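You operate a simulated robot arm through the tools that you are given. There is no shell and no other tool. Be economical: measure what you need, move in short steps, check, and stop when the job is done.

You run a simulated robot arm. Do the job below in one go: nothing can be reset, and whatever is moved stays where it is left.

TASK
Put one of the filter discs from the sample table on the steel tray. Count the tubes on the sample table, then put as many of the sleeves from the sample table on the top of the relay cart. Take the brown carton on the wooden table and put it away on the top of the day tank. Put the carton on the wooden table away on the pallet. Take the black drip tray on the wooden table and put it away on the hose table. Fetch the green breather from the top of the low rack and set it in the red sample tray. Put the funnel from the hose table on the white table. Take the small red tray and put it on the white table. Take the white cover and put it in the green sample tray. Open the upper drawer. The order is free. Set down upright: green breather.

It is judged by the outcome, as a careful person would: the job done as asked, and still so three seconds after it is handed in. It fails if anything else is knocked over, pushed out of place, dropped, spilled or broken. A push-on lid holds only when it is set on centred and level and pressed home; a screw cap is set on level and turned clockwise until tight.

THE ROBOT
A 7-joint arm with a vacuum gripper on a trunk, on a base that drives. Base frame: it is fixed to the floor where the robot stands at the start and does not move with it; the origin is under the middle of the robot, x ahead of it, y to its left, z up; the surface under the hand at the start is at about z = 0.86. Units: m, degrees, N and s.
Its first joint turns from -166.0 to 166.0 degrees. Places, roughly: black drip tray (26x18x8 cm) [0.6, -3.1, 0.8]; brown carton (9x6x5 cm) [0.7, -2.6, 0.8]; carton [0.75, -2.75, 0.75]; filter disc (7x9x3 cm) [0.7, 0, 0.9]; funnel (15x15x13 cm) [-1.7, 0.3, 0.8]; green breather (5x5x7 cm) [-1.1, -2, 0.8]; green sample tray (17x24 cm) [0.54, 1.08, 0.86]; hose table [-1.6, 0.1, 0.7]; pallet [-5.9, 4.3, 0.4]; red sample tray (17x24 cm) [0.54, 1.28, 0.86]; sleeve (3x3x4 cm) [0.7, 0.2, 0.9]; sleeve (4x4x4 cm) [0.9, 0.3, 0.9]; small red tray (17x24x4 cm) [0.8, 2.5, 0.8]; steel tray (24x20x3 cm) [-1.7, 2, 0.8]; top of the day tank [-4.6, -1.5, 0.8]; top of the relay cart [0.6, 3.2, 0.8]; tube (4x3x9 cm) [0.6, -0.5, 0.9]; upper drawer [-2.4, 3.9, 0.7]; white cover (6x6x3 cm) [0.5, 4.5, 0.8]; white table [0.7, 4, 0.8]. Payload 1.06 kg.
Tool frame: the origin (TCP) lies in the middle of the cups' lips, and z points out of the cups. The gripper has 1 cup of 0.024 m across, covering 0.024 by 0.024 m (tool x, y); the bellows give 0.008 m. With the vacuum on, a cup seals on a smooth face that it is pressed against (1 to 4 N); it does not hold porous or soft things. The pull reaches 23 N.
Orientation is that of the tool frame in the base frame, as a unit quaternion [x, y, z, w]. With the cups facing straight down, the tool's x points along the base's -x, its y along +y and its z along -z.

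THE INTERFACE
- The arm moves only by the tool send_rows. Its argument "steps" is a list of rows, each a list of 7 numbers: the vacuum: 1 switches it on, 0 off, then the shift along the base's x, y, z in m, then the turn, a rotation vector about the base's x, y, z in degrees. In form: [[suction, tx, ty, tz, ax, ay, az], ...]. A call has 1 to 10 rows; each row is the pose to reach, as a shift and turn from the pose commanded when the call began. Rows are played at 5 a second. More than 0.05 m and 8.6 degrees between two rows, or a gripper value outside its range, and nothing of the call is played. Where a pose cannot be reached the arm comes as near as it can. A force on the tool above 40 N (or 10 N above the force at the start of the call, whichever is more), or a blocked arm, ends the call early, and 0.2 s more pass. The pull builds up within a second once a cup has sealed. Time passes only in rows, and 0.2 s behind the last, so rows that repeat a pose give it time. It gives the time, the measured TCP pose, the force on the tool (base axes) and the pull of the vacuum at its end, in the units of the frame above (readings bear some noise), with the torque about the TCP (base axes, N m) and any sound that the robot's microphone picked up.
- Cameras (640 x 400 px; columns grow to the right, rows downward): "scene" is now at [0.2013, 0.1945, 1.4782]; the picture's right is [-0.14, -0.99, 0.00], its down [-0.59, 0.08, -0.80] and it looks along [0.80, -0.11, -0.59] (base axes); focal length 214 px, centre (320, 200). "wrist" rides on the gripper at [0.078, 0.019, -0.096] in the tool frame; the picture's right is [-0.24, 0.97, 0.00], its down [-0.71, -0.17, -0.69] and it looks along [-0.67, -0.16, 0.73] (tool axes); focal length 243 px, centre (320, 200). There is no depth. A picture from a camera that has moved, and an enlarged one, comes with that camera's place and axes in the base frame and with its lens. The place of the scene camera against the robot may be out by one fixed shift of up to 0.025 m in any direction.
- capture(camera): a new picture of that camera. The clock stands still meanwhile.
- roll_base(legs): drives the robot by 1 to 6 legs, each [ahead, left, turn to the left] in m, m and degrees, along the robot's own axes; the way and the turn of a leg run together, so that a leg with both is an arc; at most 1.5 m and 180 degrees a leg. The arm and the cameras ride along, it lands a little off, and it stops where it bumps. It gives what a move gives.
- head_to(pan, tilt): turns the head with the scene camera to pan (to the left, within 120 degrees either way) and tilt (down, from -29 to 69), counted from straight ahead of the robot. It gives what a move gives.
- close_up(camera, box): a new picture of the part [left, top, right, bottom] of that camera's present view, enlarged. The clock stands still meanwhile.
- hand_in(): hands the job in; it is judged then, once.

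Work in short steps. Places have to be worked out from the pictures, the camera data and where the tool is seen: move nearer, look again, correct. Check each grasp and each placing, and mend what went wrong. You have 535 turns and 326 pictures in all, those below and enlarged ones among them. Switch the vacuum off and draw the arm clear of the work before you hand the job in, unless the task says otherwise; then end with one line.

The tools are called as name(argument=value, ...) on one line, values as JSON. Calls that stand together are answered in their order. send_rows: Moves the arm, as the interface text tells. Its arguments: {"type":"object","properties":{"steps":{"type":"array","items":{"type":"array","items":{"type":"number"}}}},"required":["steps"]} The other tools are called the same way: roll_base (legs) drives the base; head_to (pan, tilt) turns the head that bears the scene camera; capture (camera) takes a picture; close_up (camera, box) takes an enlarged picture of a part of a camera's view; hand_in () hands the job in.

At the start:

```text
time_s: 0.0
eef_pos: [0.6878, 0.17, 1.1207]
tool_rot: [0.0, 1.0, 0.0, 0.0]
ft_force: [1.0, -0.2, 0.4]
wrist_torque: [0.0, 0.06, -0.03]
pull: 0.0
robot x, y, heading: [0.0008, 0.0001, -0.3]
head pan, tilt: [-7.8, 36.4]
```

scene: 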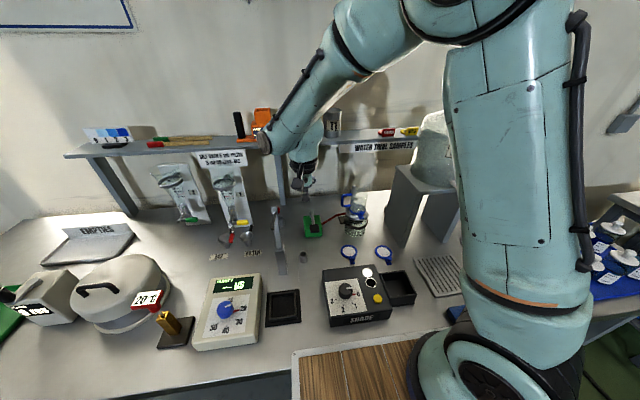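
wrist: 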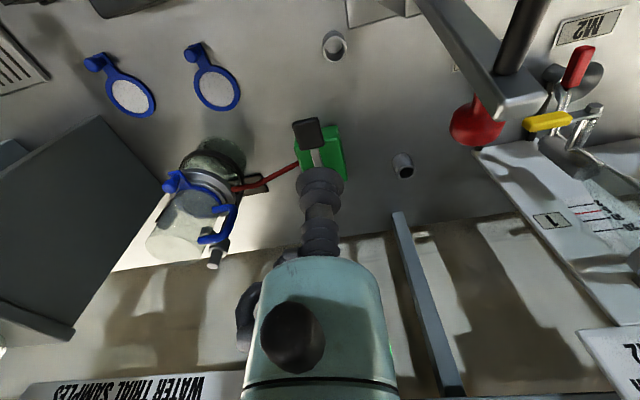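

I start by surveying the sample table to count tubes and find sleeves and discs.

close_up(camera="scene", box=[180, 160, 460, 335])

head_to(pan=-45, tilt=40)

capture(camera="scene")

head_to(pan=40, tilt=40)

capture(camera="scene")

```text
2.29 times, centred on (320, 248) of scene
camera zoom: at [0.2013, 0.1945, 1.4782], right [-0.14, -0.99, 0.0], down [-0.59, 0.08, -0.8], along [0.8, -0.11, -0.59], focal length 490 px, centre (320, 91)
```

zoom: 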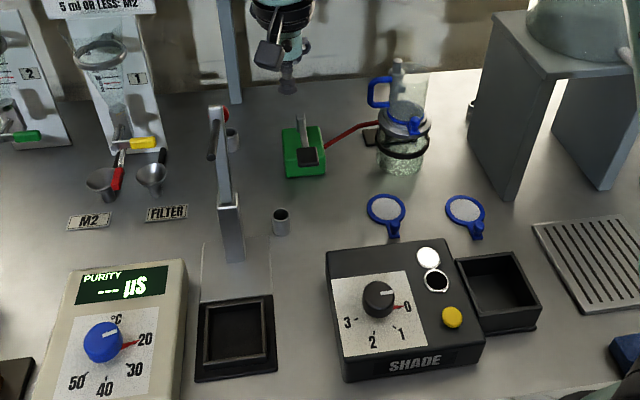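

```text
time_s: 1.0
eef_pos: [0.6864, 0.1707, 1.1213]
tool_rot: [0.0, 1.0, 0.0, 0.0]
ft_force: [1.3, 0.3, -0.5]
wrist_torque: [-0.01, -0.02, -0.04]
pull: 0.1
robot x, y, heading: [-0.0008, 0.0, -0.2]
head pan, tilt: [-45.0, 40.0]
```

```text
322 pictures are left
camera scene: at [0.175, 0.1463, 1.4728], right [-0.71, -0.71, 0.0], down [-0.45, 0.45, -0.77], along [0.54, -0.54, -0.64], focal length 214 px, centre (320, 200)
```

scene: 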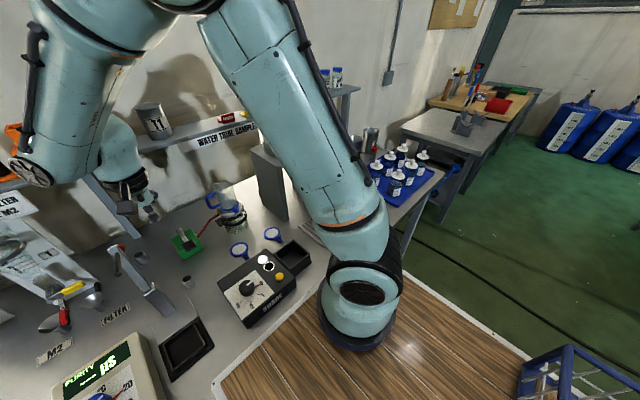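

```text
time_s: 2.6
eef_pos: [0.6862, 0.1711, 1.1206]
tool_rot: [0.0, 1.0, 0.0, 0.0]
ft_force: [-0.3, -0.5, 0.2]
wrist_torque: [-0.04, 0.0, 0.0]
pull: 0.1
robot x, y, heading: [0.0046, 0.0013, -0.2]
head pan, tilt: [40.0, 40.0]
```

```text
321 pictures are left
camera scene: at [0.18, 0.2609, 1.4728], right [0.64, -0.77, 0.0], down [-0.49, -0.41, -0.77], along [0.59, 0.49, -0.64], focal length 214 px, centre (320, 200)
```

scene: 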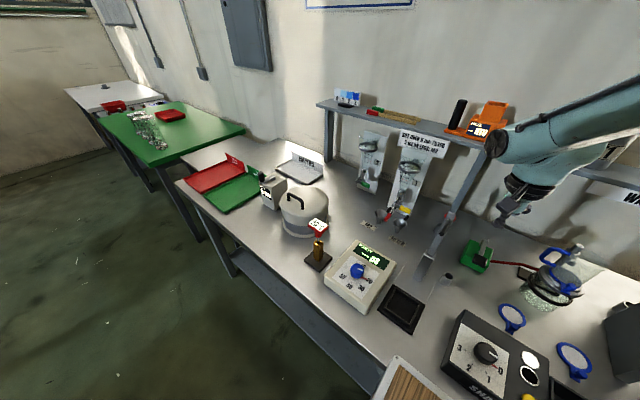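

Right side needs a closer look: the objects on the blue mat are possibly the tubes.

head_to(pan=-62, tilt=35)

capture(camera="scene")

close_up(camera="scene", box=[160, 100, 360, 225])

```text
time_s: 4.4
eef_pos: [0.6868, 0.1706, 1.1212]
tool_rot: [-0.001, 1.0, 0.0, -0.001]
ft_force: [0.2, -0.4, 0.3]
wrist_torque: [-0.02, -0.04, -0.01]
pull: 0.0
robot x, y, heading: [-0.0059, -0.0034, -0.1]
head pan, tilt: [-62.0, 35.0]
```

```text
320 pictures are left
camera scene: at [0.1562, 0.1286, 1.4804], right [-0.88, -0.47, 0.0], down [-0.27, 0.51, -0.82], along [0.39, -0.72, -0.57], focal length 214 px, centre (320, 200)
```

scene: 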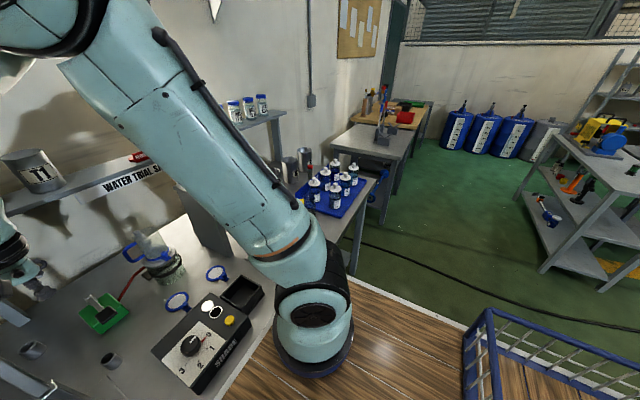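

```text
3.20 times, centred on (260, 162) of scene
camera zoom: at [0.1562, 0.1286, 1.4804], right [-0.88, -0.47, 0.0], down [-0.27, 0.51, -0.82], along [0.39, -0.72, -0.57], focal length 686 px, centre (512, 320)
```

zoom: 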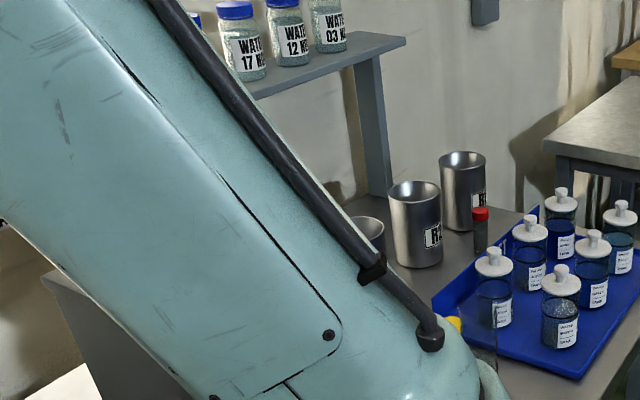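

The arm hides part of the table. I look closely at sleeves and discs through the wrist camera.

close_up(camera="wrist", box=[290, 10, 450, 110])

close_up(camera="wrist", box=[340, 120, 500, 220])

close_up(camera="wrist", box=[70, 20, 262, 140])

```text
4.00 times, centred on (370, 60) of wrist
camera zoom: at [0.6092, 0.1903, 1.2167], right [0.24, 0.97, 0.0], down [0.71, -0.17, 0.69], along [0.67, -0.16, -0.73], focal length 970 px, centre (120, 760)
```

zoom: 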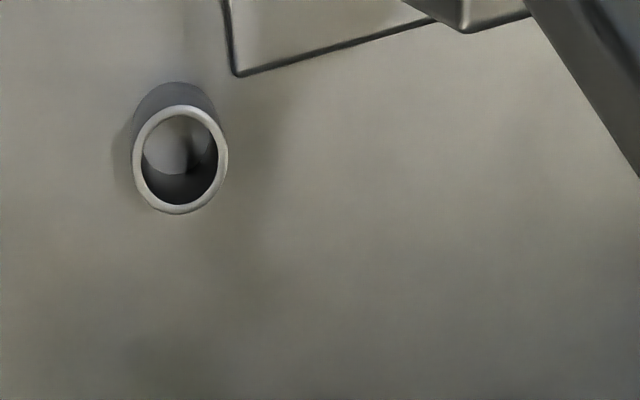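

```text
4.00 times, centred on (420, 170) of wrist
camera zoom: at [0.6092, 0.1903, 1.2167], right [0.24, 0.97, 0.0], down [0.71, -0.17, 0.69], along [0.67, -0.16, -0.73], focal length 970 px, centre (-80, 320)
```

zoom: 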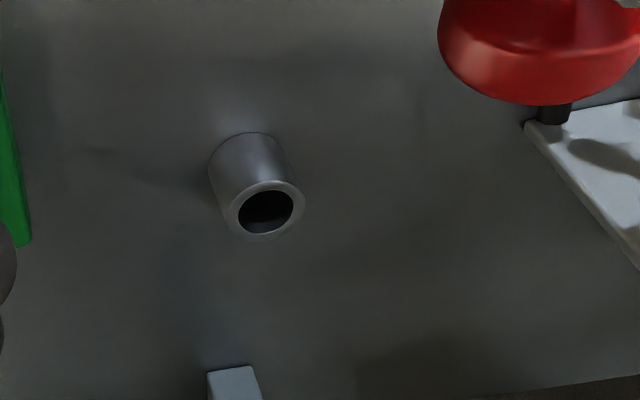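

```text
3.33 times, centred on (166, 80) of wrist
camera zoom: at [0.6092, 0.1903, 1.2167], right [0.24, 0.97, 0.0], down [0.71, -0.17, 0.69], along [0.67, -0.16, -0.73], focal length 809 px, centre (833, 600)
```

zoom: 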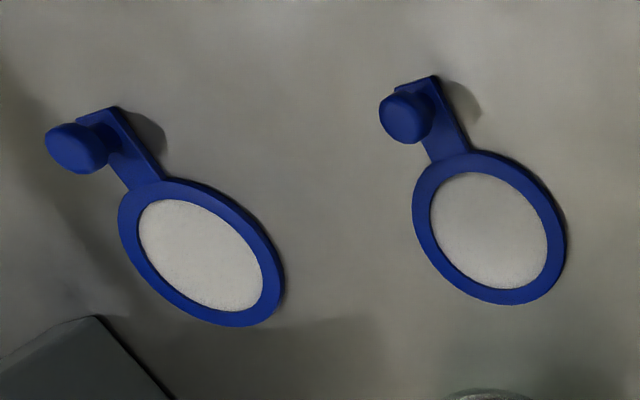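

I need a map of the room before driving. I look around with the head.

head_to(pan=-118, tilt=25)

capture(camera="scene")

head_to(pan=118, tilt=25)

capture(camera="scene")

head_to(pan=70, tilt=25)

capture(camera="scene")

```text
time_s: 5.7
eef_pos: [0.6866, 0.17, 1.1207]
tool_rot: [0.0, 1.0, 0.0, 0.0]
ft_force: [1.0, -0.2, 0.2]
wrist_torque: [0.0, 0.03, 0.02]
pull: 0.0
robot x, y, heading: [0.0005, 0.0012, -0.1]
head pan, tilt: [-118.0, 25.0]
```

```text
315 pictures are left
camera scene: at [0.0716, 0.1249, 1.4961], right [-0.88, 0.47, 0.0], down [0.2, 0.37, -0.91], along [-0.42, -0.8, -0.42], focal length 214 px, centre (320, 200)
```

scene: 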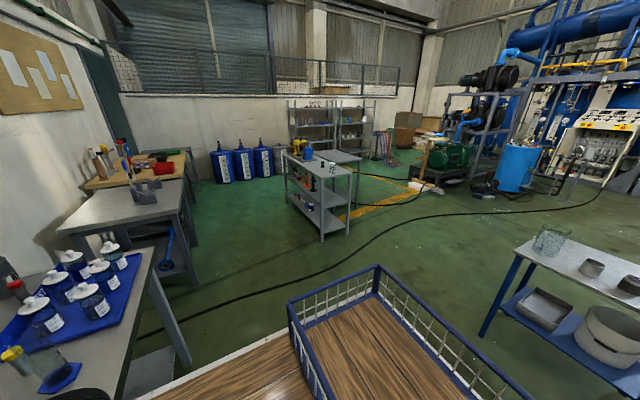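

```text
time_s: 9.0
eef_pos: [0.687, 0.1713, 1.122]
tool_rot: [0.0, 1.0, 0.0, 0.0]
ft_force: [-0.5, 0.1, -0.4]
wrist_torque: [0.0, -0.01, 0.01]
pull: 0.1
robot x, y, heading: [-0.0011, 0.0002, 0.1]
head pan, tilt: [118.0, 25.0]
```

```text
314 pictures are left
camera scene: at [0.0716, 0.2877, 1.4961], right [0.88, 0.47, 0.0], down [0.2, -0.37, -0.91], along [-0.43, 0.8, -0.42], focal length 214 px, centre (320, 200)
```

scene: 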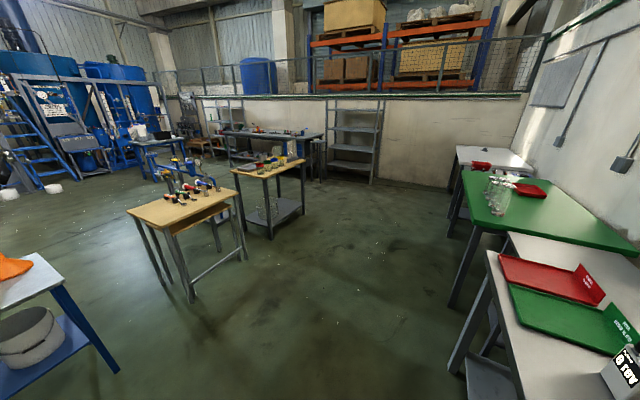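

```text
time_s: 10.2
eef_pos: [0.6866, 0.1715, 1.1217]
tool_rot: [0.0, 1.0, 0.0, 0.0]
ft_force: [0.1, -0.4, -0.8]
wrist_torque: [0.02, 0.0, -0.04]
pull: 0.0
robot x, y, heading: [0.0013, 0.0005, 0.2]
head pan, tilt: [70.0, 25.0]
```

```text
313 pictures are left
camera scene: at [0.1462, 0.2929, 1.4961], right [0.94, -0.34, 0.0], down [-0.14, -0.4, -0.91], along [0.31, 0.85, -0.42], focal length 214 px, centre (320, 200)
```

scene: 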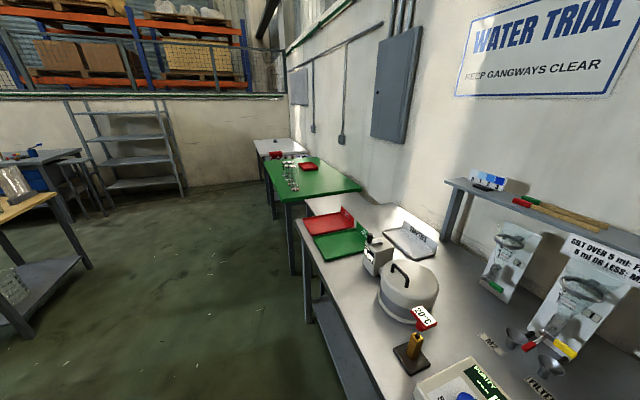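

I check what the wooden deck and blue cage beside me are (robot-mounted or not).

head_to(pan=-118, tilt=65)

capture(camera="scene")

head_to(pan=110, tilt=65)

capture(camera="scene")

```text
time_s: 13.0
eef_pos: [0.6863, 0.1707, 1.1212]
tool_rot: [0.0, 1.0, -0.001, 0.0]
ft_force: [-0.9, 0.7, -0.4]
wrist_torque: [-0.02, -0.02, 0.01]
pull: 0.1
robot x, y, heading: [-0.0007, -0.0009, -0.2]
head pan, tilt: [-118.0, 65.0]
```

```text
312 pictures are left
camera scene: at [0.0863, 0.1527, 1.4405], right [-0.88, 0.47, 0.0], down [0.43, 0.8, -0.42], along [-0.2, -0.37, -0.91], focal length 214 px, centre (320, 200)
```

scene: 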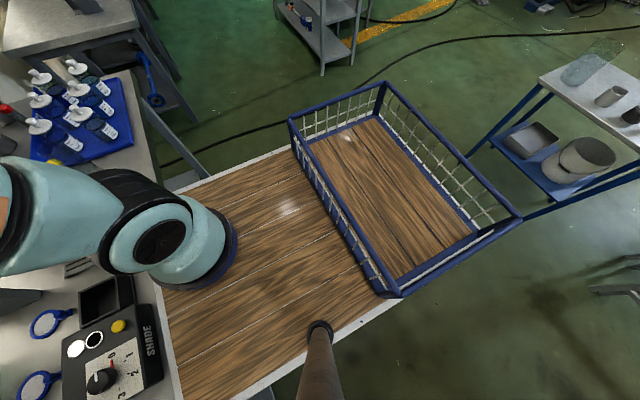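

```text
time_s: 16.2
eef_pos: [0.6869, 0.1701, 1.1215]
tool_rot: [0.0, 1.0, 0.001, 0.0]
ft_force: [0.2, 0.6, 0.2]
wrist_torque: [-0.02, 0.03, 0.02]
pull: 0.0
robot x, y, heading: [0.0006, 0.0011, -0.0]
head pan, tilt: [110.0, 65.0]
```

```text
311 pictures are left
camera scene: at [0.0941, 0.2634, 1.4405], right [0.94, 0.34, 0.0], down [0.31, -0.85, -0.42], along [-0.14, 0.4, -0.91], focal length 214 px, centre (320, 200)
```

scene: 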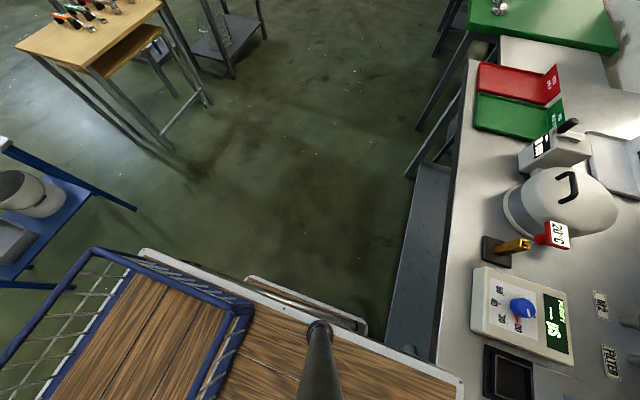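

The deck and basket are the robot's own cart. I back away a bit and shift to the right to see the right end of the sample table unobstructed.

roll_base(legs=[[-0.35, 0, 0], [0, -0.4, 0]])

head_to(pan=-5, tilt=30)

capture(camera="scene")

capture(camera="wrist")

```text
time_s: 20.6
eef_pos: [0.3372, -0.2295, 1.1205]
tool_rot: [0.0, 1.0, 0.001, 0.0]
ft_force: [-0.1, -0.2, -0.1]
wrist_torque: [-0.01, -0.01, -0.03]
pull: 0.1
robot x, y, heading: [-0.3484, -0.4003, -0.2]
head pan, tilt: [110.0, 65.0]
```

```text
time_s: 22.5
eef_pos: [0.3374, -0.2291, 1.1216]
tool_rot: [0.001, 1.0, -0.001, 0.0]
ft_force: [-0.2, 0.9, -0.5]
wrist_torque: [0.0, -0.07, 0.0]
pull: 0.1
robot x, y, heading: [-0.3497, -0.3996, 0.1]
head pan, tilt: [-5.0, 30.0]
```

```text
310 pictures are left
camera scene: at [-0.1441, -0.2008, 1.4882], right [-0.09, -1.0, 0.0], down [-0.5, 0.04, -0.87], along [0.86, -0.08, -0.5], focal length 214 px, centre (320, 200)
```

scene: 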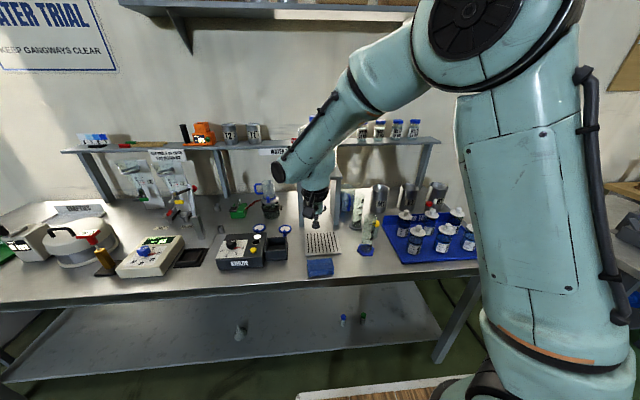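

```text
309 pictures are left
camera wrist: at [0.2601, -0.21, 1.2167], right [0.24, 0.97, 0.0], down [0.71, -0.17, 0.69], along [0.67, -0.16, -0.73], focal length 243 px, centre (320, 200)
```

wrist: 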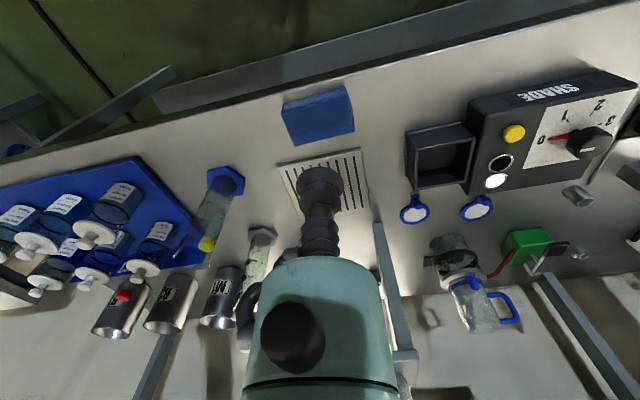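

Zoom on the area with the measuring cylinder, beakers and possible tubes, and on the lower shelf.

close_up(camera="scene", box=[320, 150, 480, 250])

close_up(camera="scene", box=[210, 280, 402, 400])

close_up(camera="scene", box=[100, 150, 340, 300])

close_up(camera="wrist", box=[80, 150, 320, 300])

```text
4.00 times, centred on (400, 200) of scene
camera zoom: at [-0.1441, -0.2008, 1.4882], right [-0.09, -1.0, 0.0], down [-0.5, 0.04, -0.87], along [0.86, -0.08, -0.5], focal length 858 px, centre (0, 200)
```

zoom: 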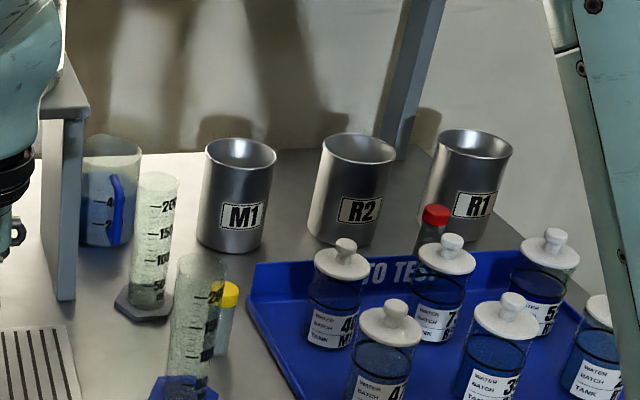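

```text
3.33 times, centred on (306, 340) of scene
camera zoom: at [-0.1441, -0.2008, 1.4882], right [-0.09, -1.0, 0.0], down [-0.5, 0.04, -0.87], along [0.86, -0.08, -0.5], focal length 715 px, centre (367, -267)
```

zoom: 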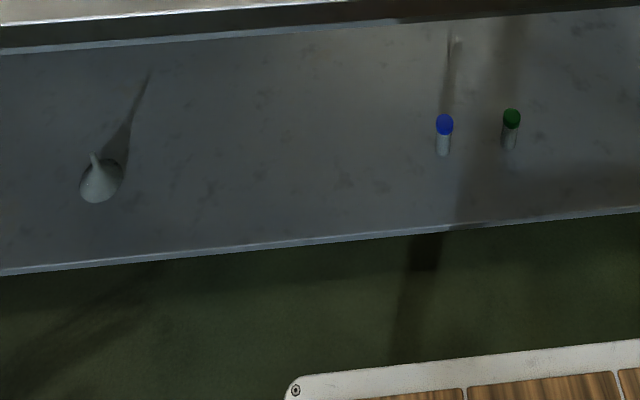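

```text
2.67 times, centred on (220, 225) of scene
camera zoom: at [-0.1441, -0.2008, 1.4882], right [-0.09, -1.0, 0.0], down [-0.5, 0.04, -0.87], along [0.86, -0.08, -0.5], focal length 572 px, centre (587, 133)
```

zoom: 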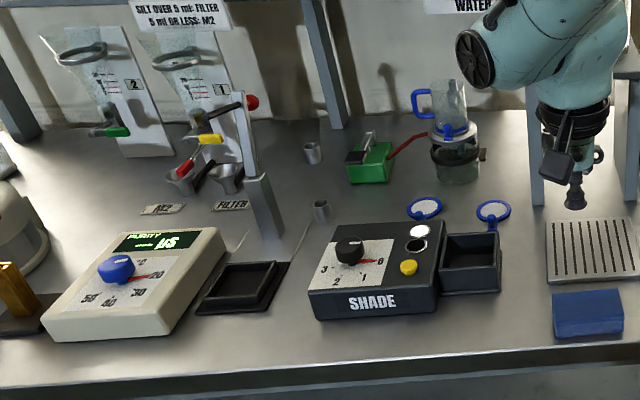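

```text
2.67 times, centred on (200, 225) of wrist
camera zoom: at [0.2601, -0.21, 1.2167], right [0.24, 0.97, 0.0], down [0.71, -0.17, 0.69], along [0.67, -0.16, -0.73], focal length 647 px, centre (640, 133)
```

zoom: 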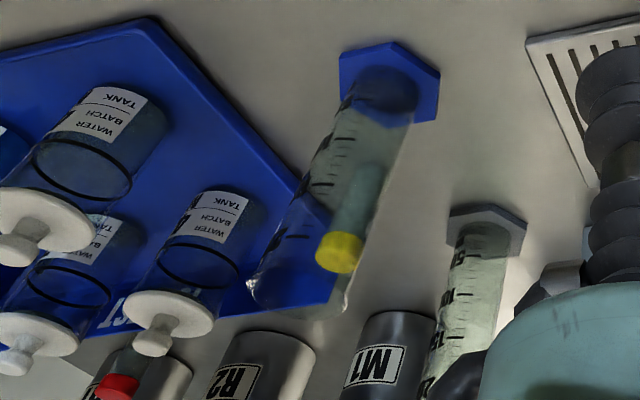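

Two tubes (yellow, red) seen on the top so far; blue and green ones are on the lower shelf. I look from further right to check for hidden ones.

roll_base(legs=[[0, -0.7, 0]])

head_to(pan=5, tilt=28)

capture(camera="scene")

close_up(camera="scene", box=[140, 140, 340, 265])

capture(camera="wrist")

```text
time_s: 26.4
eef_pos: [0.3343, -0.9377, 1.1211]
tool_rot: [0.006, 1.0, 0.0, 0.0]
ft_force: [-0.3, 0.2, 0.5]
wrist_torque: [0.05, 0.0, 0.0]
pull: 0.0
robot x, y, heading: [-0.3549, -1.1016, -0.9]
head pan, tilt: [-5.0, 30.0]
```

```text
time_s: 27.1
eef_pos: [0.3348, -0.9379, 1.1222]
tool_rot: [0.006, 1.0, -0.001, 0.0]
ft_force: [0.2, 0.3, -0.2]
wrist_torque: [0.01, 0.02, 0.01]
pull: 0.0
robot x, y, heading: [-0.3544, -1.1035, -0.9]
head pan, tilt: [5.0, 28.0]
```

```text
304 pictures are left
camera scene: at [-0.1461, -0.8894, 1.4913], right [0.07, -1.0, 0.0], down [-0.47, -0.04, -0.88], along [0.88, 0.07, -0.47], focal length 214 px, centre (320, 200)
```

scene: 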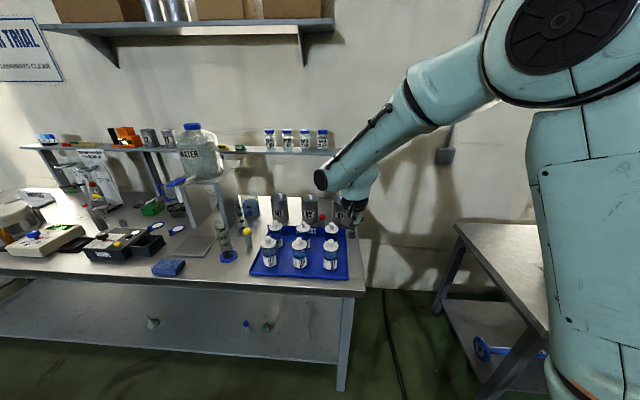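

```text
3.20 times, centred on (240, 202) of scene
camera zoom: at [-0.1461, -0.8894, 1.4913], right [0.07, -1.0, 0.0], down [-0.47, -0.04, -0.88], along [0.88, 0.07, -0.47], focal length 686 px, centre (576, 192)
```

zoom: 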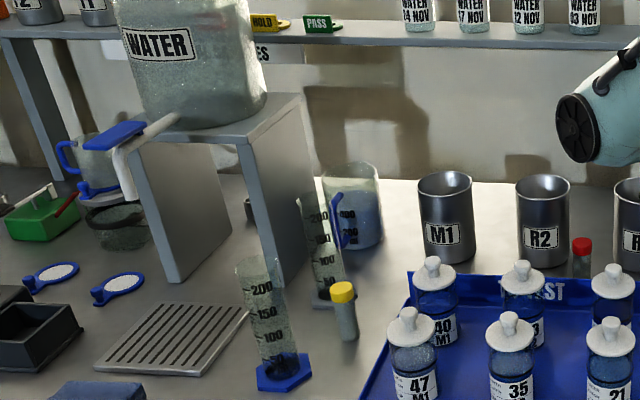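

```text
302 pictures are left
camera wrist: at [0.2571, -0.9181, 1.2167], right [0.25, 0.97, 0.0], down [0.71, -0.18, 0.69], along [0.66, -0.17, -0.73], focal length 243 px, centre (320, 200)
```

wrist: 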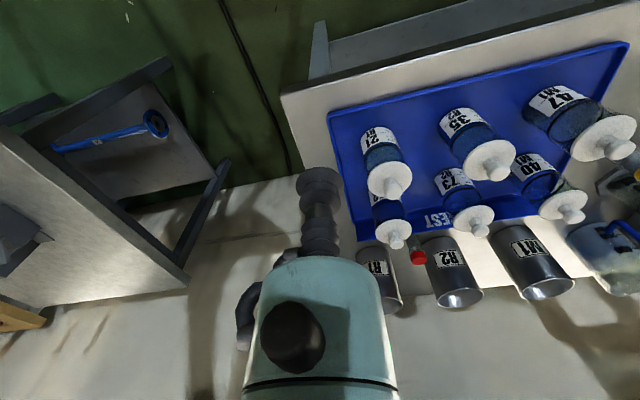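

Something dark sits under the water jug stand. I go left to look there straight on.

roll_base(legs=[[0, 0.55, 1]])

head_to(pan=0, tilt=22)

capture(camera="scene")

```text
time_s: 30.2
eef_pos: [0.3296, -0.3738, 1.1216]
tool_rot: [-0.007, 1.0, 0.0, 0.0]
ft_force: [-0.3, 0.1, 0.3]
wrist_torque: [0.04, -0.03, 0.04]
pull: 0.1
robot x, y, heading: [-0.3553, -0.553, 1.1]
head pan, tilt: [5.0, 28.0]
```

```text
time_s: 30.9
eef_pos: [0.3299, -0.3743, 1.122]
tool_rot: [-0.008, 1.0, 0.0, -0.001]
ft_force: [0.8, -0.1, -0.1]
wrist_torque: [0.0, 0.02, 0.0]
pull: 0.0
robot x, y, heading: [-0.3542, -0.5538, 0.9]
head pan, tilt: [0.0, 22.0]
```

```text
301 pictures are left
camera scene: at [-0.15, -0.3448, 1.5009], right [0.01, -1.0, 0.0], down [-0.38, -0.01, -0.93], along [0.93, 0.01, -0.38], focal length 214 px, centre (320, 200)
```

scene: 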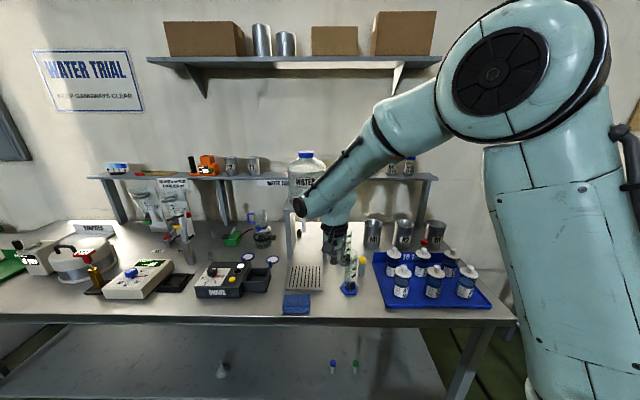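

close_up(camera="scene", box=[230, 200, 390, 300])

close_up(camera="scene", box=[0, 180, 240, 330])

```text
4.00 times, centred on (310, 250) of scene
camera zoom: at [-0.15, -0.3448, 1.5009], right [0.01, -1.0, 0.0], down [-0.38, -0.01, -0.93], along [0.93, 0.01, -0.38], focal length 858 px, centre (360, 0)
```

zoom: 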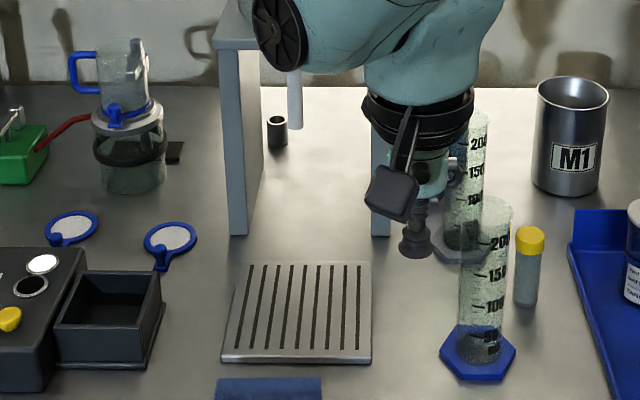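

```text
2.67 times, centred on (120, 255) of scene
camera zoom: at [-0.15, -0.3448, 1.5009], right [0.01, -1.0, 0.0], down [-0.38, -0.01, -0.93], along [0.93, 0.01, -0.38], focal length 572 px, centre (853, 53)
```

zoom: 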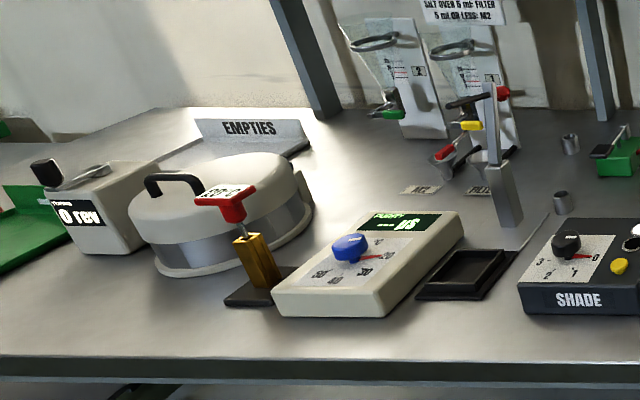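

A third sleeve stands under the water stand. Now I check the left end of the table for more tubes.

roll_base(legs=[[0, 1.35, -1]])

head_to(pan=0, tilt=28)

capture(camera="scene")

close_up(camera="scene", box=[240, 150, 480, 300])

close_up(camera="scene", box=[0, 120, 240, 270])

```text
time_s: 37.7
eef_pos: [0.3127, 0.9901, 1.1211]
tool_rot: [-0.006, 1.0, 0.0, 0.0]
ft_force: [-0.1, 0.3, -0.8]
wrist_torque: [-0.03, 0.04, -0.03]
pull: 0.1
robot x, y, heading: [-0.3689, 0.8069, 0.5]
head pan, tilt: [0.0, 22.0]
```

```text
time_s: 38.4
eef_pos: [0.3116, 0.9901, 1.1215]
tool_rot: [-0.006, 1.0, 0.0, -0.001]
ft_force: [1.2, -0.1, 0.3]
wrist_torque: [-0.03, -0.03, 0.03]
pull: 0.1
robot x, y, heading: [-0.3707, 0.8079, 0.5]
head pan, tilt: [0.0, 28.0]
```

```text
298 pictures are left
camera scene: at [-0.1695, 1.0198, 1.4914], right [0.01, -1.0, 0.0], down [-0.47, -0.01, -0.88], along [0.88, 0.01, -0.47], focal length 214 px, centre (320, 200)
```

scene: 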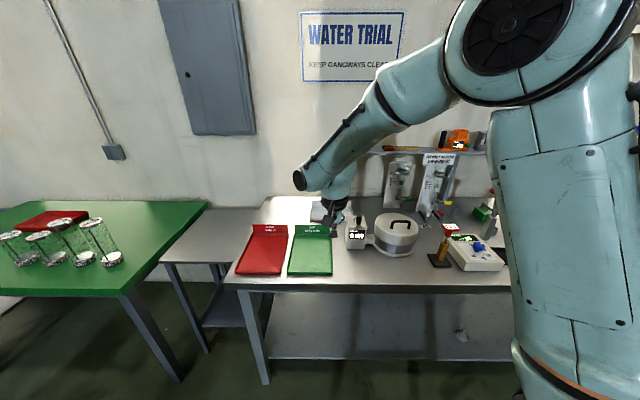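

```text
2.67 times, centred on (360, 225) of scene
camera zoom: at [-0.1695, 1.0198, 1.4914], right [0.01, -1.0, 0.0], down [-0.47, -0.01, -0.88], along [0.88, 0.01, -0.47], focal length 572 px, centre (213, 133)
```

zoom: 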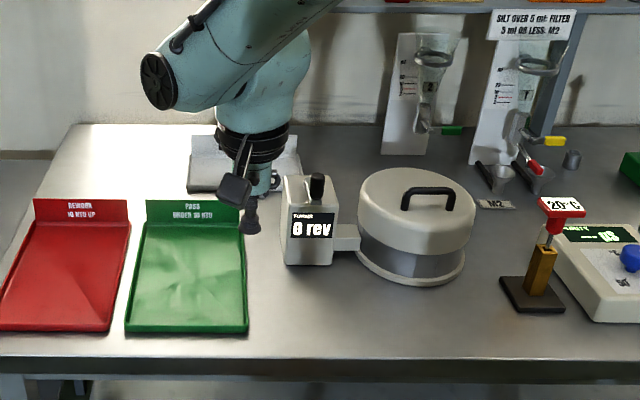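

```text
2.67 times, centred on (120, 195) of scene
camera zoom: at [-0.1695, 1.0198, 1.4914], right [0.01, -1.0, 0.0], down [-0.47, -0.01, -0.88], along [0.88, 0.01, -0.47], focal length 572 px, centre (853, 213)
```

zoom: 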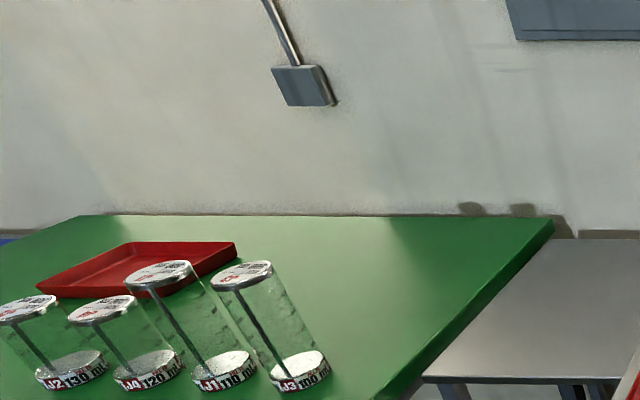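

No more tubes found: count is 2. I drive back to the start place to try the sleeves.

roll_base(legs=[[0, -0.8, -0.5], [0.37, 0, 0]])

capture(camera="wrist")

```text
time_s: 44.6
eef_pos: [0.6973, 0.2008, 1.1218]
tool_rot: [-0.009, 1.0, 0.0, 0.0]
ft_force: [-0.5, -0.8, 0.3]
wrist_torque: [0.0, -0.01, -0.03]
pull: 0.0
robot x, y, heading: [0.0116, 0.0169, 0.8]
head pan, tilt: [0.0, 28.0]
```

```text
295 pictures are left
camera wrist: at [0.6178, 0.2191, 1.2167], right [0.22, 0.98, 0.0], down [0.71, -0.16, 0.69], along [0.67, -0.15, -0.73], focal length 243 px, centre (320, 200)
```

wrist: 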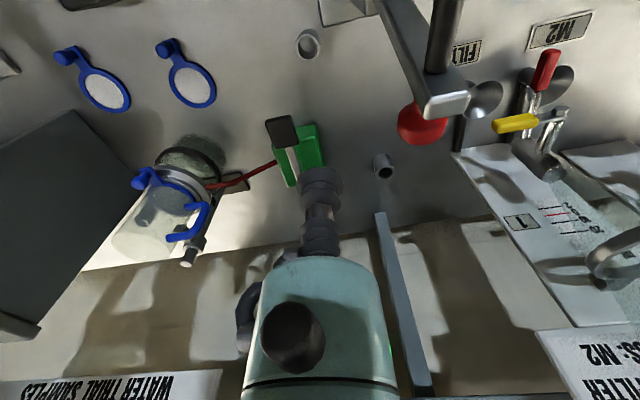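

Sleeve (3 cm) top judged at about (0.672, 0.195, 0.90). Descend above it to 5 cm and look.

send_rows(steps=[[0, -0.012, -0.003, -0.045, 0, 0, 0], [0, -0.025, -0.006, -0.09, 0, 0, 0], [0, -0.025, -0.006, -0.13, 0, 0, 0], [0, -0.025, -0.006, -0.17, 0, 0, 0], [0, -0.025, -0.006, -0.17, 0, 0, 0]])

close_up(camera="wrist", box=[220, 60, 412, 180])

```text
time_s: 45.8
eef_pos: [0.6705, 0.1939, 0.9508]
tool_rot: [-0.01, 1.0, 0.0, 0.001]
ft_force: [0.5, 0.5, 0.1]
wrist_torque: [0.01, 0.03, 0.01]
pull: 0.1
robot x, y, heading: [0.0117, 0.0196, 0.8]
head pan, tilt: [0.0, 28.0]
```

```text
3.33 times, centred on (316, 120) of wrist
camera zoom: at [0.5916, 0.2117, 1.0457], right [0.22, 0.98, 0.0], down [0.71, -0.16, 0.69], along [0.67, -0.15, -0.73], focal length 809 px, centre (333, 467)
```

zoom: 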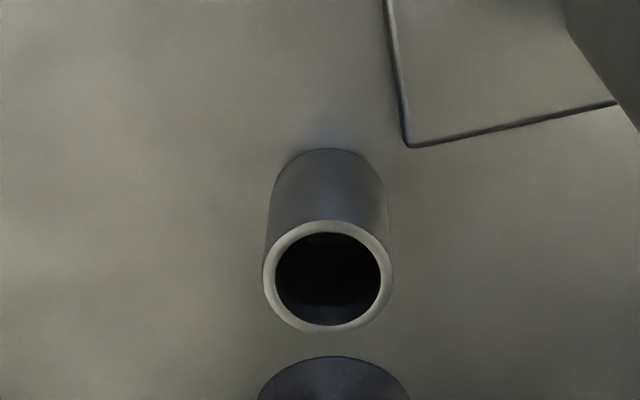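

Correct by about (+3, −1.7) mm, come to ~2 cm above the rim and look again.

send_rows(steps=[[0, 0.003, -0.0017, -0.03, 0, 0, 0], [0, 0.003, -0.0017, -0.03, 0, 0, 0]])

close_up(camera="wrist", box=[240, 100, 400, 200])

```text
time_s: 46.4
eef_pos: [0.6766, 0.1959, 0.9424]
tool_rot: [-0.007, 1.0, 0.014, 0.02]
ft_force: [0.5, -0.5, 0.5]
wrist_torque: [-0.01, -0.01, -0.04]
pull: 0.2
robot x, y, heading: [0.0122, 0.0187, 1.0]
head pan, tilt: [0.0, 28.0]
```

```text
4.00 times, centred on (320, 150) of wrist
camera zoom: at [0.5958, 0.2112, 1.0341], right [0.22, 0.97, 0.04], down [0.68, -0.18, 0.71], along [0.7, -0.13, -0.71], focal length 970 px, centre (320, 400)
```

zoom: 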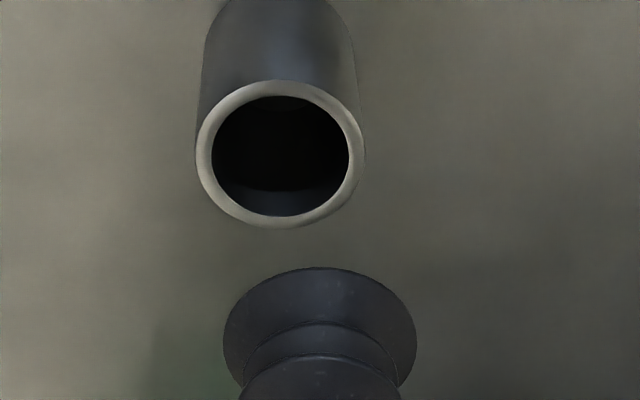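

The arm reaches a limit here (tilt appears). I raise, back the base 12 cm to have a better reach, and redo.

send_rows(steps=[[0, 0, 0, 0.045, 0, 0, 0], [0, 0, 0, 0.09, 0, 0, 0], [0, 0, 0, 0.09, 0, 0, 0]])

roll_base(legs=[[-0.15, 0, 0]])

send_rows(steps=[[0, 0.05, 0, 0, 0, 0, 0], [0, 0.1, 0, 0, 0, 0, 0], [0, 0.15, 0, 0, 0, 0, 0], [0, 0.15, 0, -0.04, 0, 0, 0], [0, 0.15, 0, -0.06, 0, 0, 0], [0, 0.15, 0, -0.06, 0, 0, 0]])

```text
time_s: 47.2
eef_pos: [0.6721, 0.1949, 1.0109]
tool_rot: [-0.01, 1.0, -0.001, -0.001]
ft_force: [0.1, 0.0, 0.1]
wrist_torque: [-0.02, 0.0, 0.01]
pull: 0.0
robot x, y, heading: [0.0146, 0.0173, 1.1]
head pan, tilt: [0.0, 28.0]
```

```text
time_s: 48.6
eef_pos: [0.5257, 0.1915, 1.0113]
tool_rot: [-0.008, 1.0, 0.0, 0.0]
ft_force: [-0.6, 0.1, 0.0]
wrist_torque: [0.01, 0.02, 0.01]
pull: 0.0
robot x, y, heading: [-0.1377, 0.0116, 0.9]
head pan, tilt: [0.0, 28.0]
```

```text
time_s: 50.0
eef_pos: [0.6762, 0.1902, 0.9551]
tool_rot: [-0.007, 1.0, 0.002, 0.003]
ft_force: [-0.2, 0.5, 0.5]
wrist_torque: [0.0, 0.02, -0.01]
pull: 0.0
robot x, y, heading: [-0.1385, 0.0106, 1.0]
head pan, tilt: [0.0, 28.0]
```

send_rows(steps=[[0, -0.002, 0.002, -0.015, 0, 0, 0], [0, -0.002, 0.002, -0.03, 0, 0, 0], [0, -0.002, 0.002, -0.03, 0, 0, 0]])

close_up(camera="wrist", box=[240, 100, 400, 200])

```text
time_s: 50.8
eef_pos: [0.6751, 0.191, 0.9442]
tool_rot: [-0.006, 1.0, 0.01, 0.019]
ft_force: [0.2, -0.1, -0.5]
wrist_torque: [0.0, -0.02, 0.0]
pull: 0.1
robot x, y, heading: [-0.138, 0.0114, 1.0]
head pan, tilt: [0.0, 28.0]
```

```text
4.00 times, centred on (320, 150) of wrist
camera zoom: at [0.5942, 0.2076, 1.0376], right [0.22, 0.97, 0.03], down [0.68, -0.18, 0.71], along [0.69, -0.14, -0.71], focal length 970 px, centre (320, 400)
```

zoom: 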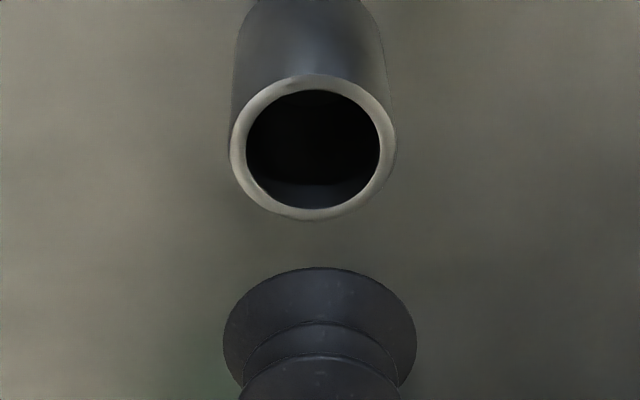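

The limit is unchanged, so something blocks the arm locally. I look.

head_to(pan=5, tilt=40)

capture(camera="scene")

capture(camera="wrist")

```text
time_s: 51.5
eef_pos: [0.6751, 0.1899, 0.9434]
tool_rot: [-0.006, 1.0, 0.009, 0.017]
ft_force: [1.0, -0.1, 0.0]
wrist_torque: [-0.01, 0.01, 0.03]
pull: 0.1
robot x, y, heading: [-0.1387, 0.0154, 0.9]
head pan, tilt: [5.0, 40.0]
```

```text
291 pictures are left
camera scene: at [0.0497, 0.2247, 1.4752], right [0.1, -0.99, 0.0], down [-0.63, -0.06, -0.77], along [0.77, 0.08, -0.64], focal length 214 px, centre (320, 200)
```

scene: 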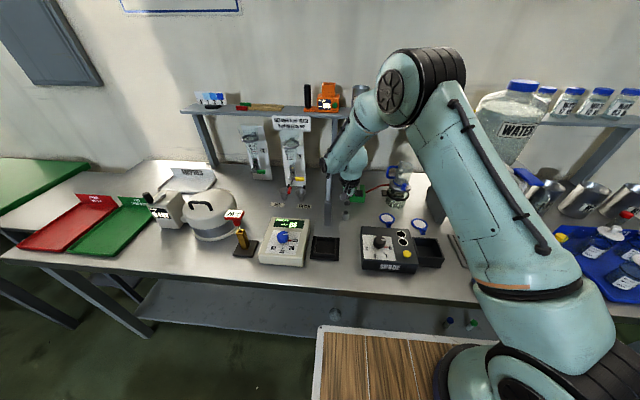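

```text
290 pictures are left
camera wrist: at [0.5939, 0.2069, 1.0372], right [0.22, 0.97, 0.03], down [0.69, -0.18, 0.71], along [0.69, -0.14, -0.71], focal length 243 px, centre (320, 200)
```

wrist: 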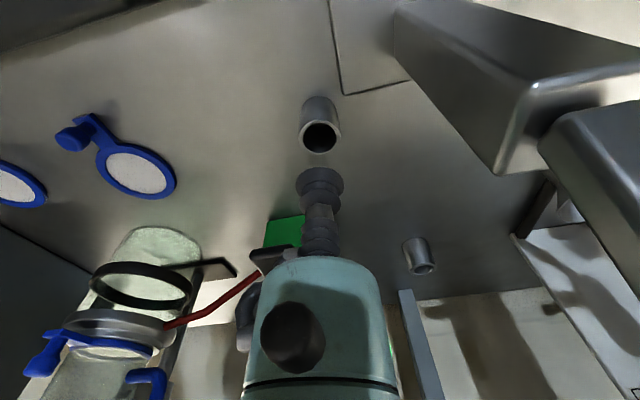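

close_up(camera="scene", box=[270, 120, 430, 220])

```text
4.00 times, centred on (350, 170) of scene
camera zoom: at [0.0497, 0.2247, 1.4752], right [0.1, -0.99, 0.0], down [-0.63, -0.06, -0.77], along [0.77, 0.08, -0.64], focal length 858 px, centre (200, 320)
```

zoom: 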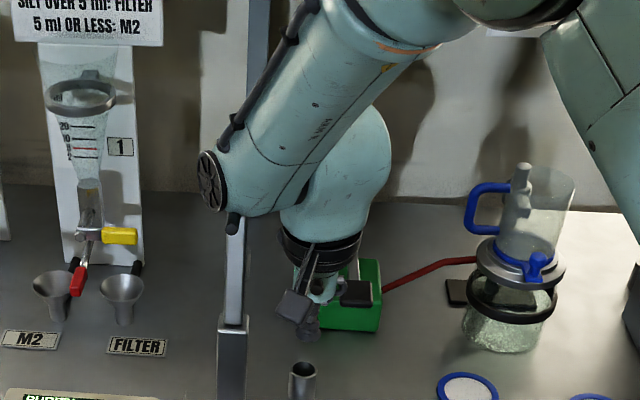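

The forearm end sits on the post's top. I raise, and yaw the tool +70° in steps so that the forearm goes away from the post.

send_rows(steps=[[0, 0, 0, 0.05, 0, 0, 0], [0, 0, 0, 0.1, 0, 0, 0], [0, 0, 0, 0.15, 0, 0, 0], [0, 0, 0, 0.18, 0, 0, 0], [0, 0, 0, 0.18, 0, 0, 0]])

send_rows(steps=[[0, 0, 0, 0, 0, 0, 8], [0, 0, 0, 0, 0, 0, 16], [0, 0, 0, 0, 0, 0, 24], [0, 0, 0, 0, 0, 0, 32], [0, 0, 0, 0, 0, 0, 40], [0, 0, 0, 0, 0, 0, 48], [0, 0, 0, 0, 0, 0, 56], [0, 0, 0, 0, 0, 0, 64], [0, 0, 0, 0, 0, 0, 72], [0, 0, 0, 0, 0, 0, 72]])

capture(camera="scene")

capture(camera="wrist")

```text
time_s: 52.7
eef_pos: [0.6737, 0.1928, 1.101]
tool_rot: [-0.008, 1.0, 0.0, 0.0]
ft_force: [0.8, -0.5, 0.0]
wrist_torque: [-0.02, -0.03, -0.01]
pull: 0.1
robot x, y, heading: [-0.137, 0.0139, 0.8]
head pan, tilt: [5.0, 40.0]
```

```text
time_s: 54.9
eef_pos: [0.6746, 0.1922, 1.1009]
tool_rot: [-0.595, 0.804, 0.0, -0.001]
ft_force: [-0.5, 0.7, 0.1]
wrist_torque: [0.01, 0.03, 0.0]
pull: 0.0
robot x, y, heading: [-0.1383, 0.0184, 0.8]
head pan, tilt: [5.0, 40.0]
```

```text
288 pictures are left
camera scene: at [0.0593, 0.2317, 1.4728], right [0.1, -0.99, 0.0], down [-0.64, -0.07, -0.77], along [0.76, 0.08, -0.64], focal length 214 px, centre (320, 200)
```

scene: 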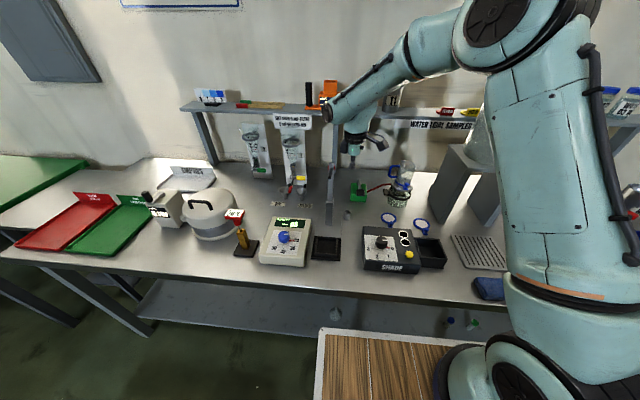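

```text
287 pictures are left
camera wrist: at [0.6333, 0.1235, 1.1964], right [-0.86, 0.51, 0.0], down [0.37, 0.63, 0.68], along [0.35, 0.59, -0.73], focal length 243 px, centre (320, 200)
```

wrist: 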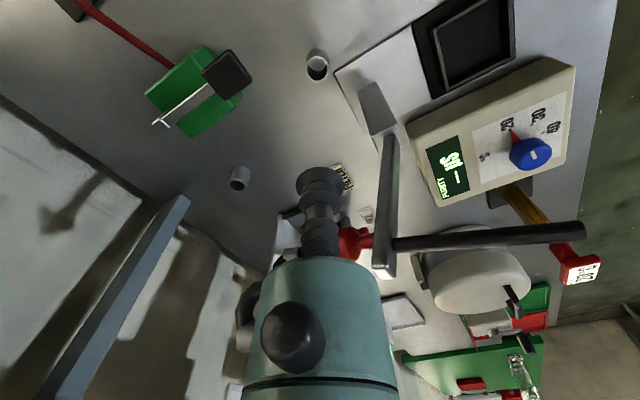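

The yaw only spins the last joint; the forearm end overhangs on the tool's left. The far sleeve at about (0.874, 0.27) should be clear of the post, so I take that one first: unwind, drive forward 12 cm.

send_rows(steps=[[0, 0, 0, 0, 0, 0, -8], [0, 0, 0, 0, 0, 0, -16], [0, 0, 0, 0, 0, 0, -24], [0, 0, 0, 0, 0, 0, -32], [0, 0, 0, 0, 0, 0, -40], [0, 0, 0, 0, 0, 0, -48], [0, 0, 0, 0, 0, 0, -56], [0, 0, 0, 0, 0, 0, -64], [0, 0, 0, 0, 0, 0, -72], [0, 0, 0, 0, 0, 0, -72]])

send_rows(steps=[[0, -0.04, 0, 0.04, 0, 0, 0], [0, -0.08, 0, 0.08, 0, 0, 0], [0, -0.12, 0, 0.1, 0, 0, 0], [0, -0.12, 0, 0.1, 0, 0, 0]])

roll_base(legs=[[0.12, 0, 0]])

send_rows(steps=[[0, 0.05, 0.02, 0, 0, 0, 0], [0, 0.1, 0.04, 0, 0, 0, 0], [0, 0.14, 0.06, 0, 0, 0, 0], [0, 0.17, 0.075, 0, 0, 0, 0], [0, 0.19, 0.075, -0.03, 0, 0, 0], [0, 0.19, 0.075, -0.07, 0, 0, 0], [0, 0.19, 0.075, -0.1, 0, 0, 0], [0, 0.19, 0.075, -0.1, 0, 0, 0]])

capture(camera="scene")

capture(camera="wrist")

```text
time_s: 57.1
eef_pos: [0.6742, 0.1927, 1.1023]
tool_rot: [-0.007, 1.0, 0.0, 0.0]
ft_force: [-0.2, -0.2, 0.2]
wrist_torque: [-0.02, -0.02, -0.02]
pull: 0.1
robot x, y, heading: [-0.1366, 0.0161, 0.9]
head pan, tilt: [5.0, 40.0]
```

```text
refused: row 1 steps farther than a row can; nothing moved
```

```text
time_s: 58.4
eef_pos: [0.7946, 0.1939, 1.1003]
tool_rot: [-0.007, 1.0, 0.0, 0.0]
ft_force: [0.4, -0.6, -0.3]
wrist_torque: [-0.02, 0.0, -0.01]
pull: 0.1
robot x, y, heading: [-0.018, 0.0221, 0.6]
head pan, tilt: [5.0, 40.0]
```

```text
refused: row 1 steps farther than a row can; nothing moved
```

```text
286 pictures are left
camera scene: at [0.1814, 0.2332, 1.4728], right [0.1, -0.99, 0.0], down [-0.64, -0.07, -0.77], along [0.76, 0.08, -0.64], focal length 214 px, centre (320, 200)
```

scene: 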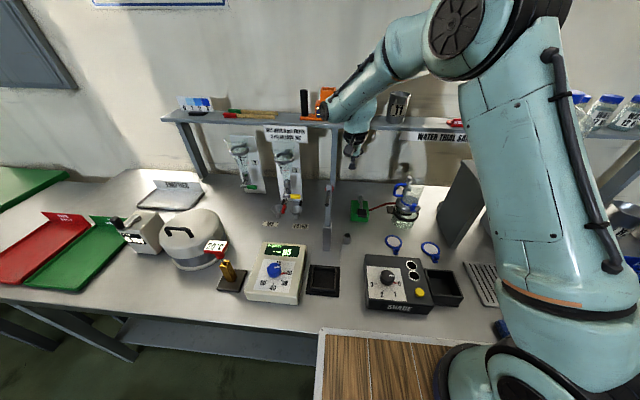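

```text
285 pictures are left
camera wrist: at [0.7173, 0.2108, 1.1963], right [0.22, 0.98, 0.0], down [0.71, -0.16, 0.68], along [0.67, -0.15, -0.73], focal length 243 px, centre (320, 200)
```

wrist: 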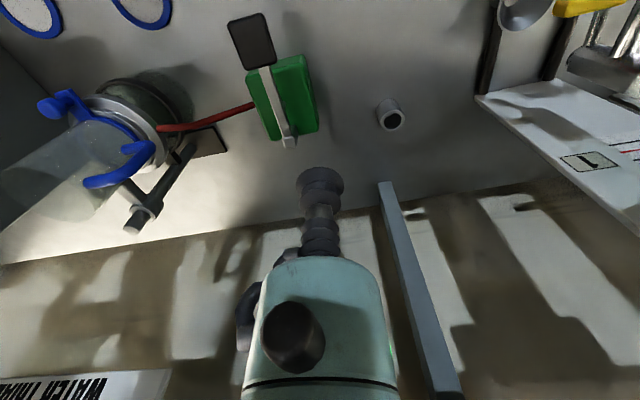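

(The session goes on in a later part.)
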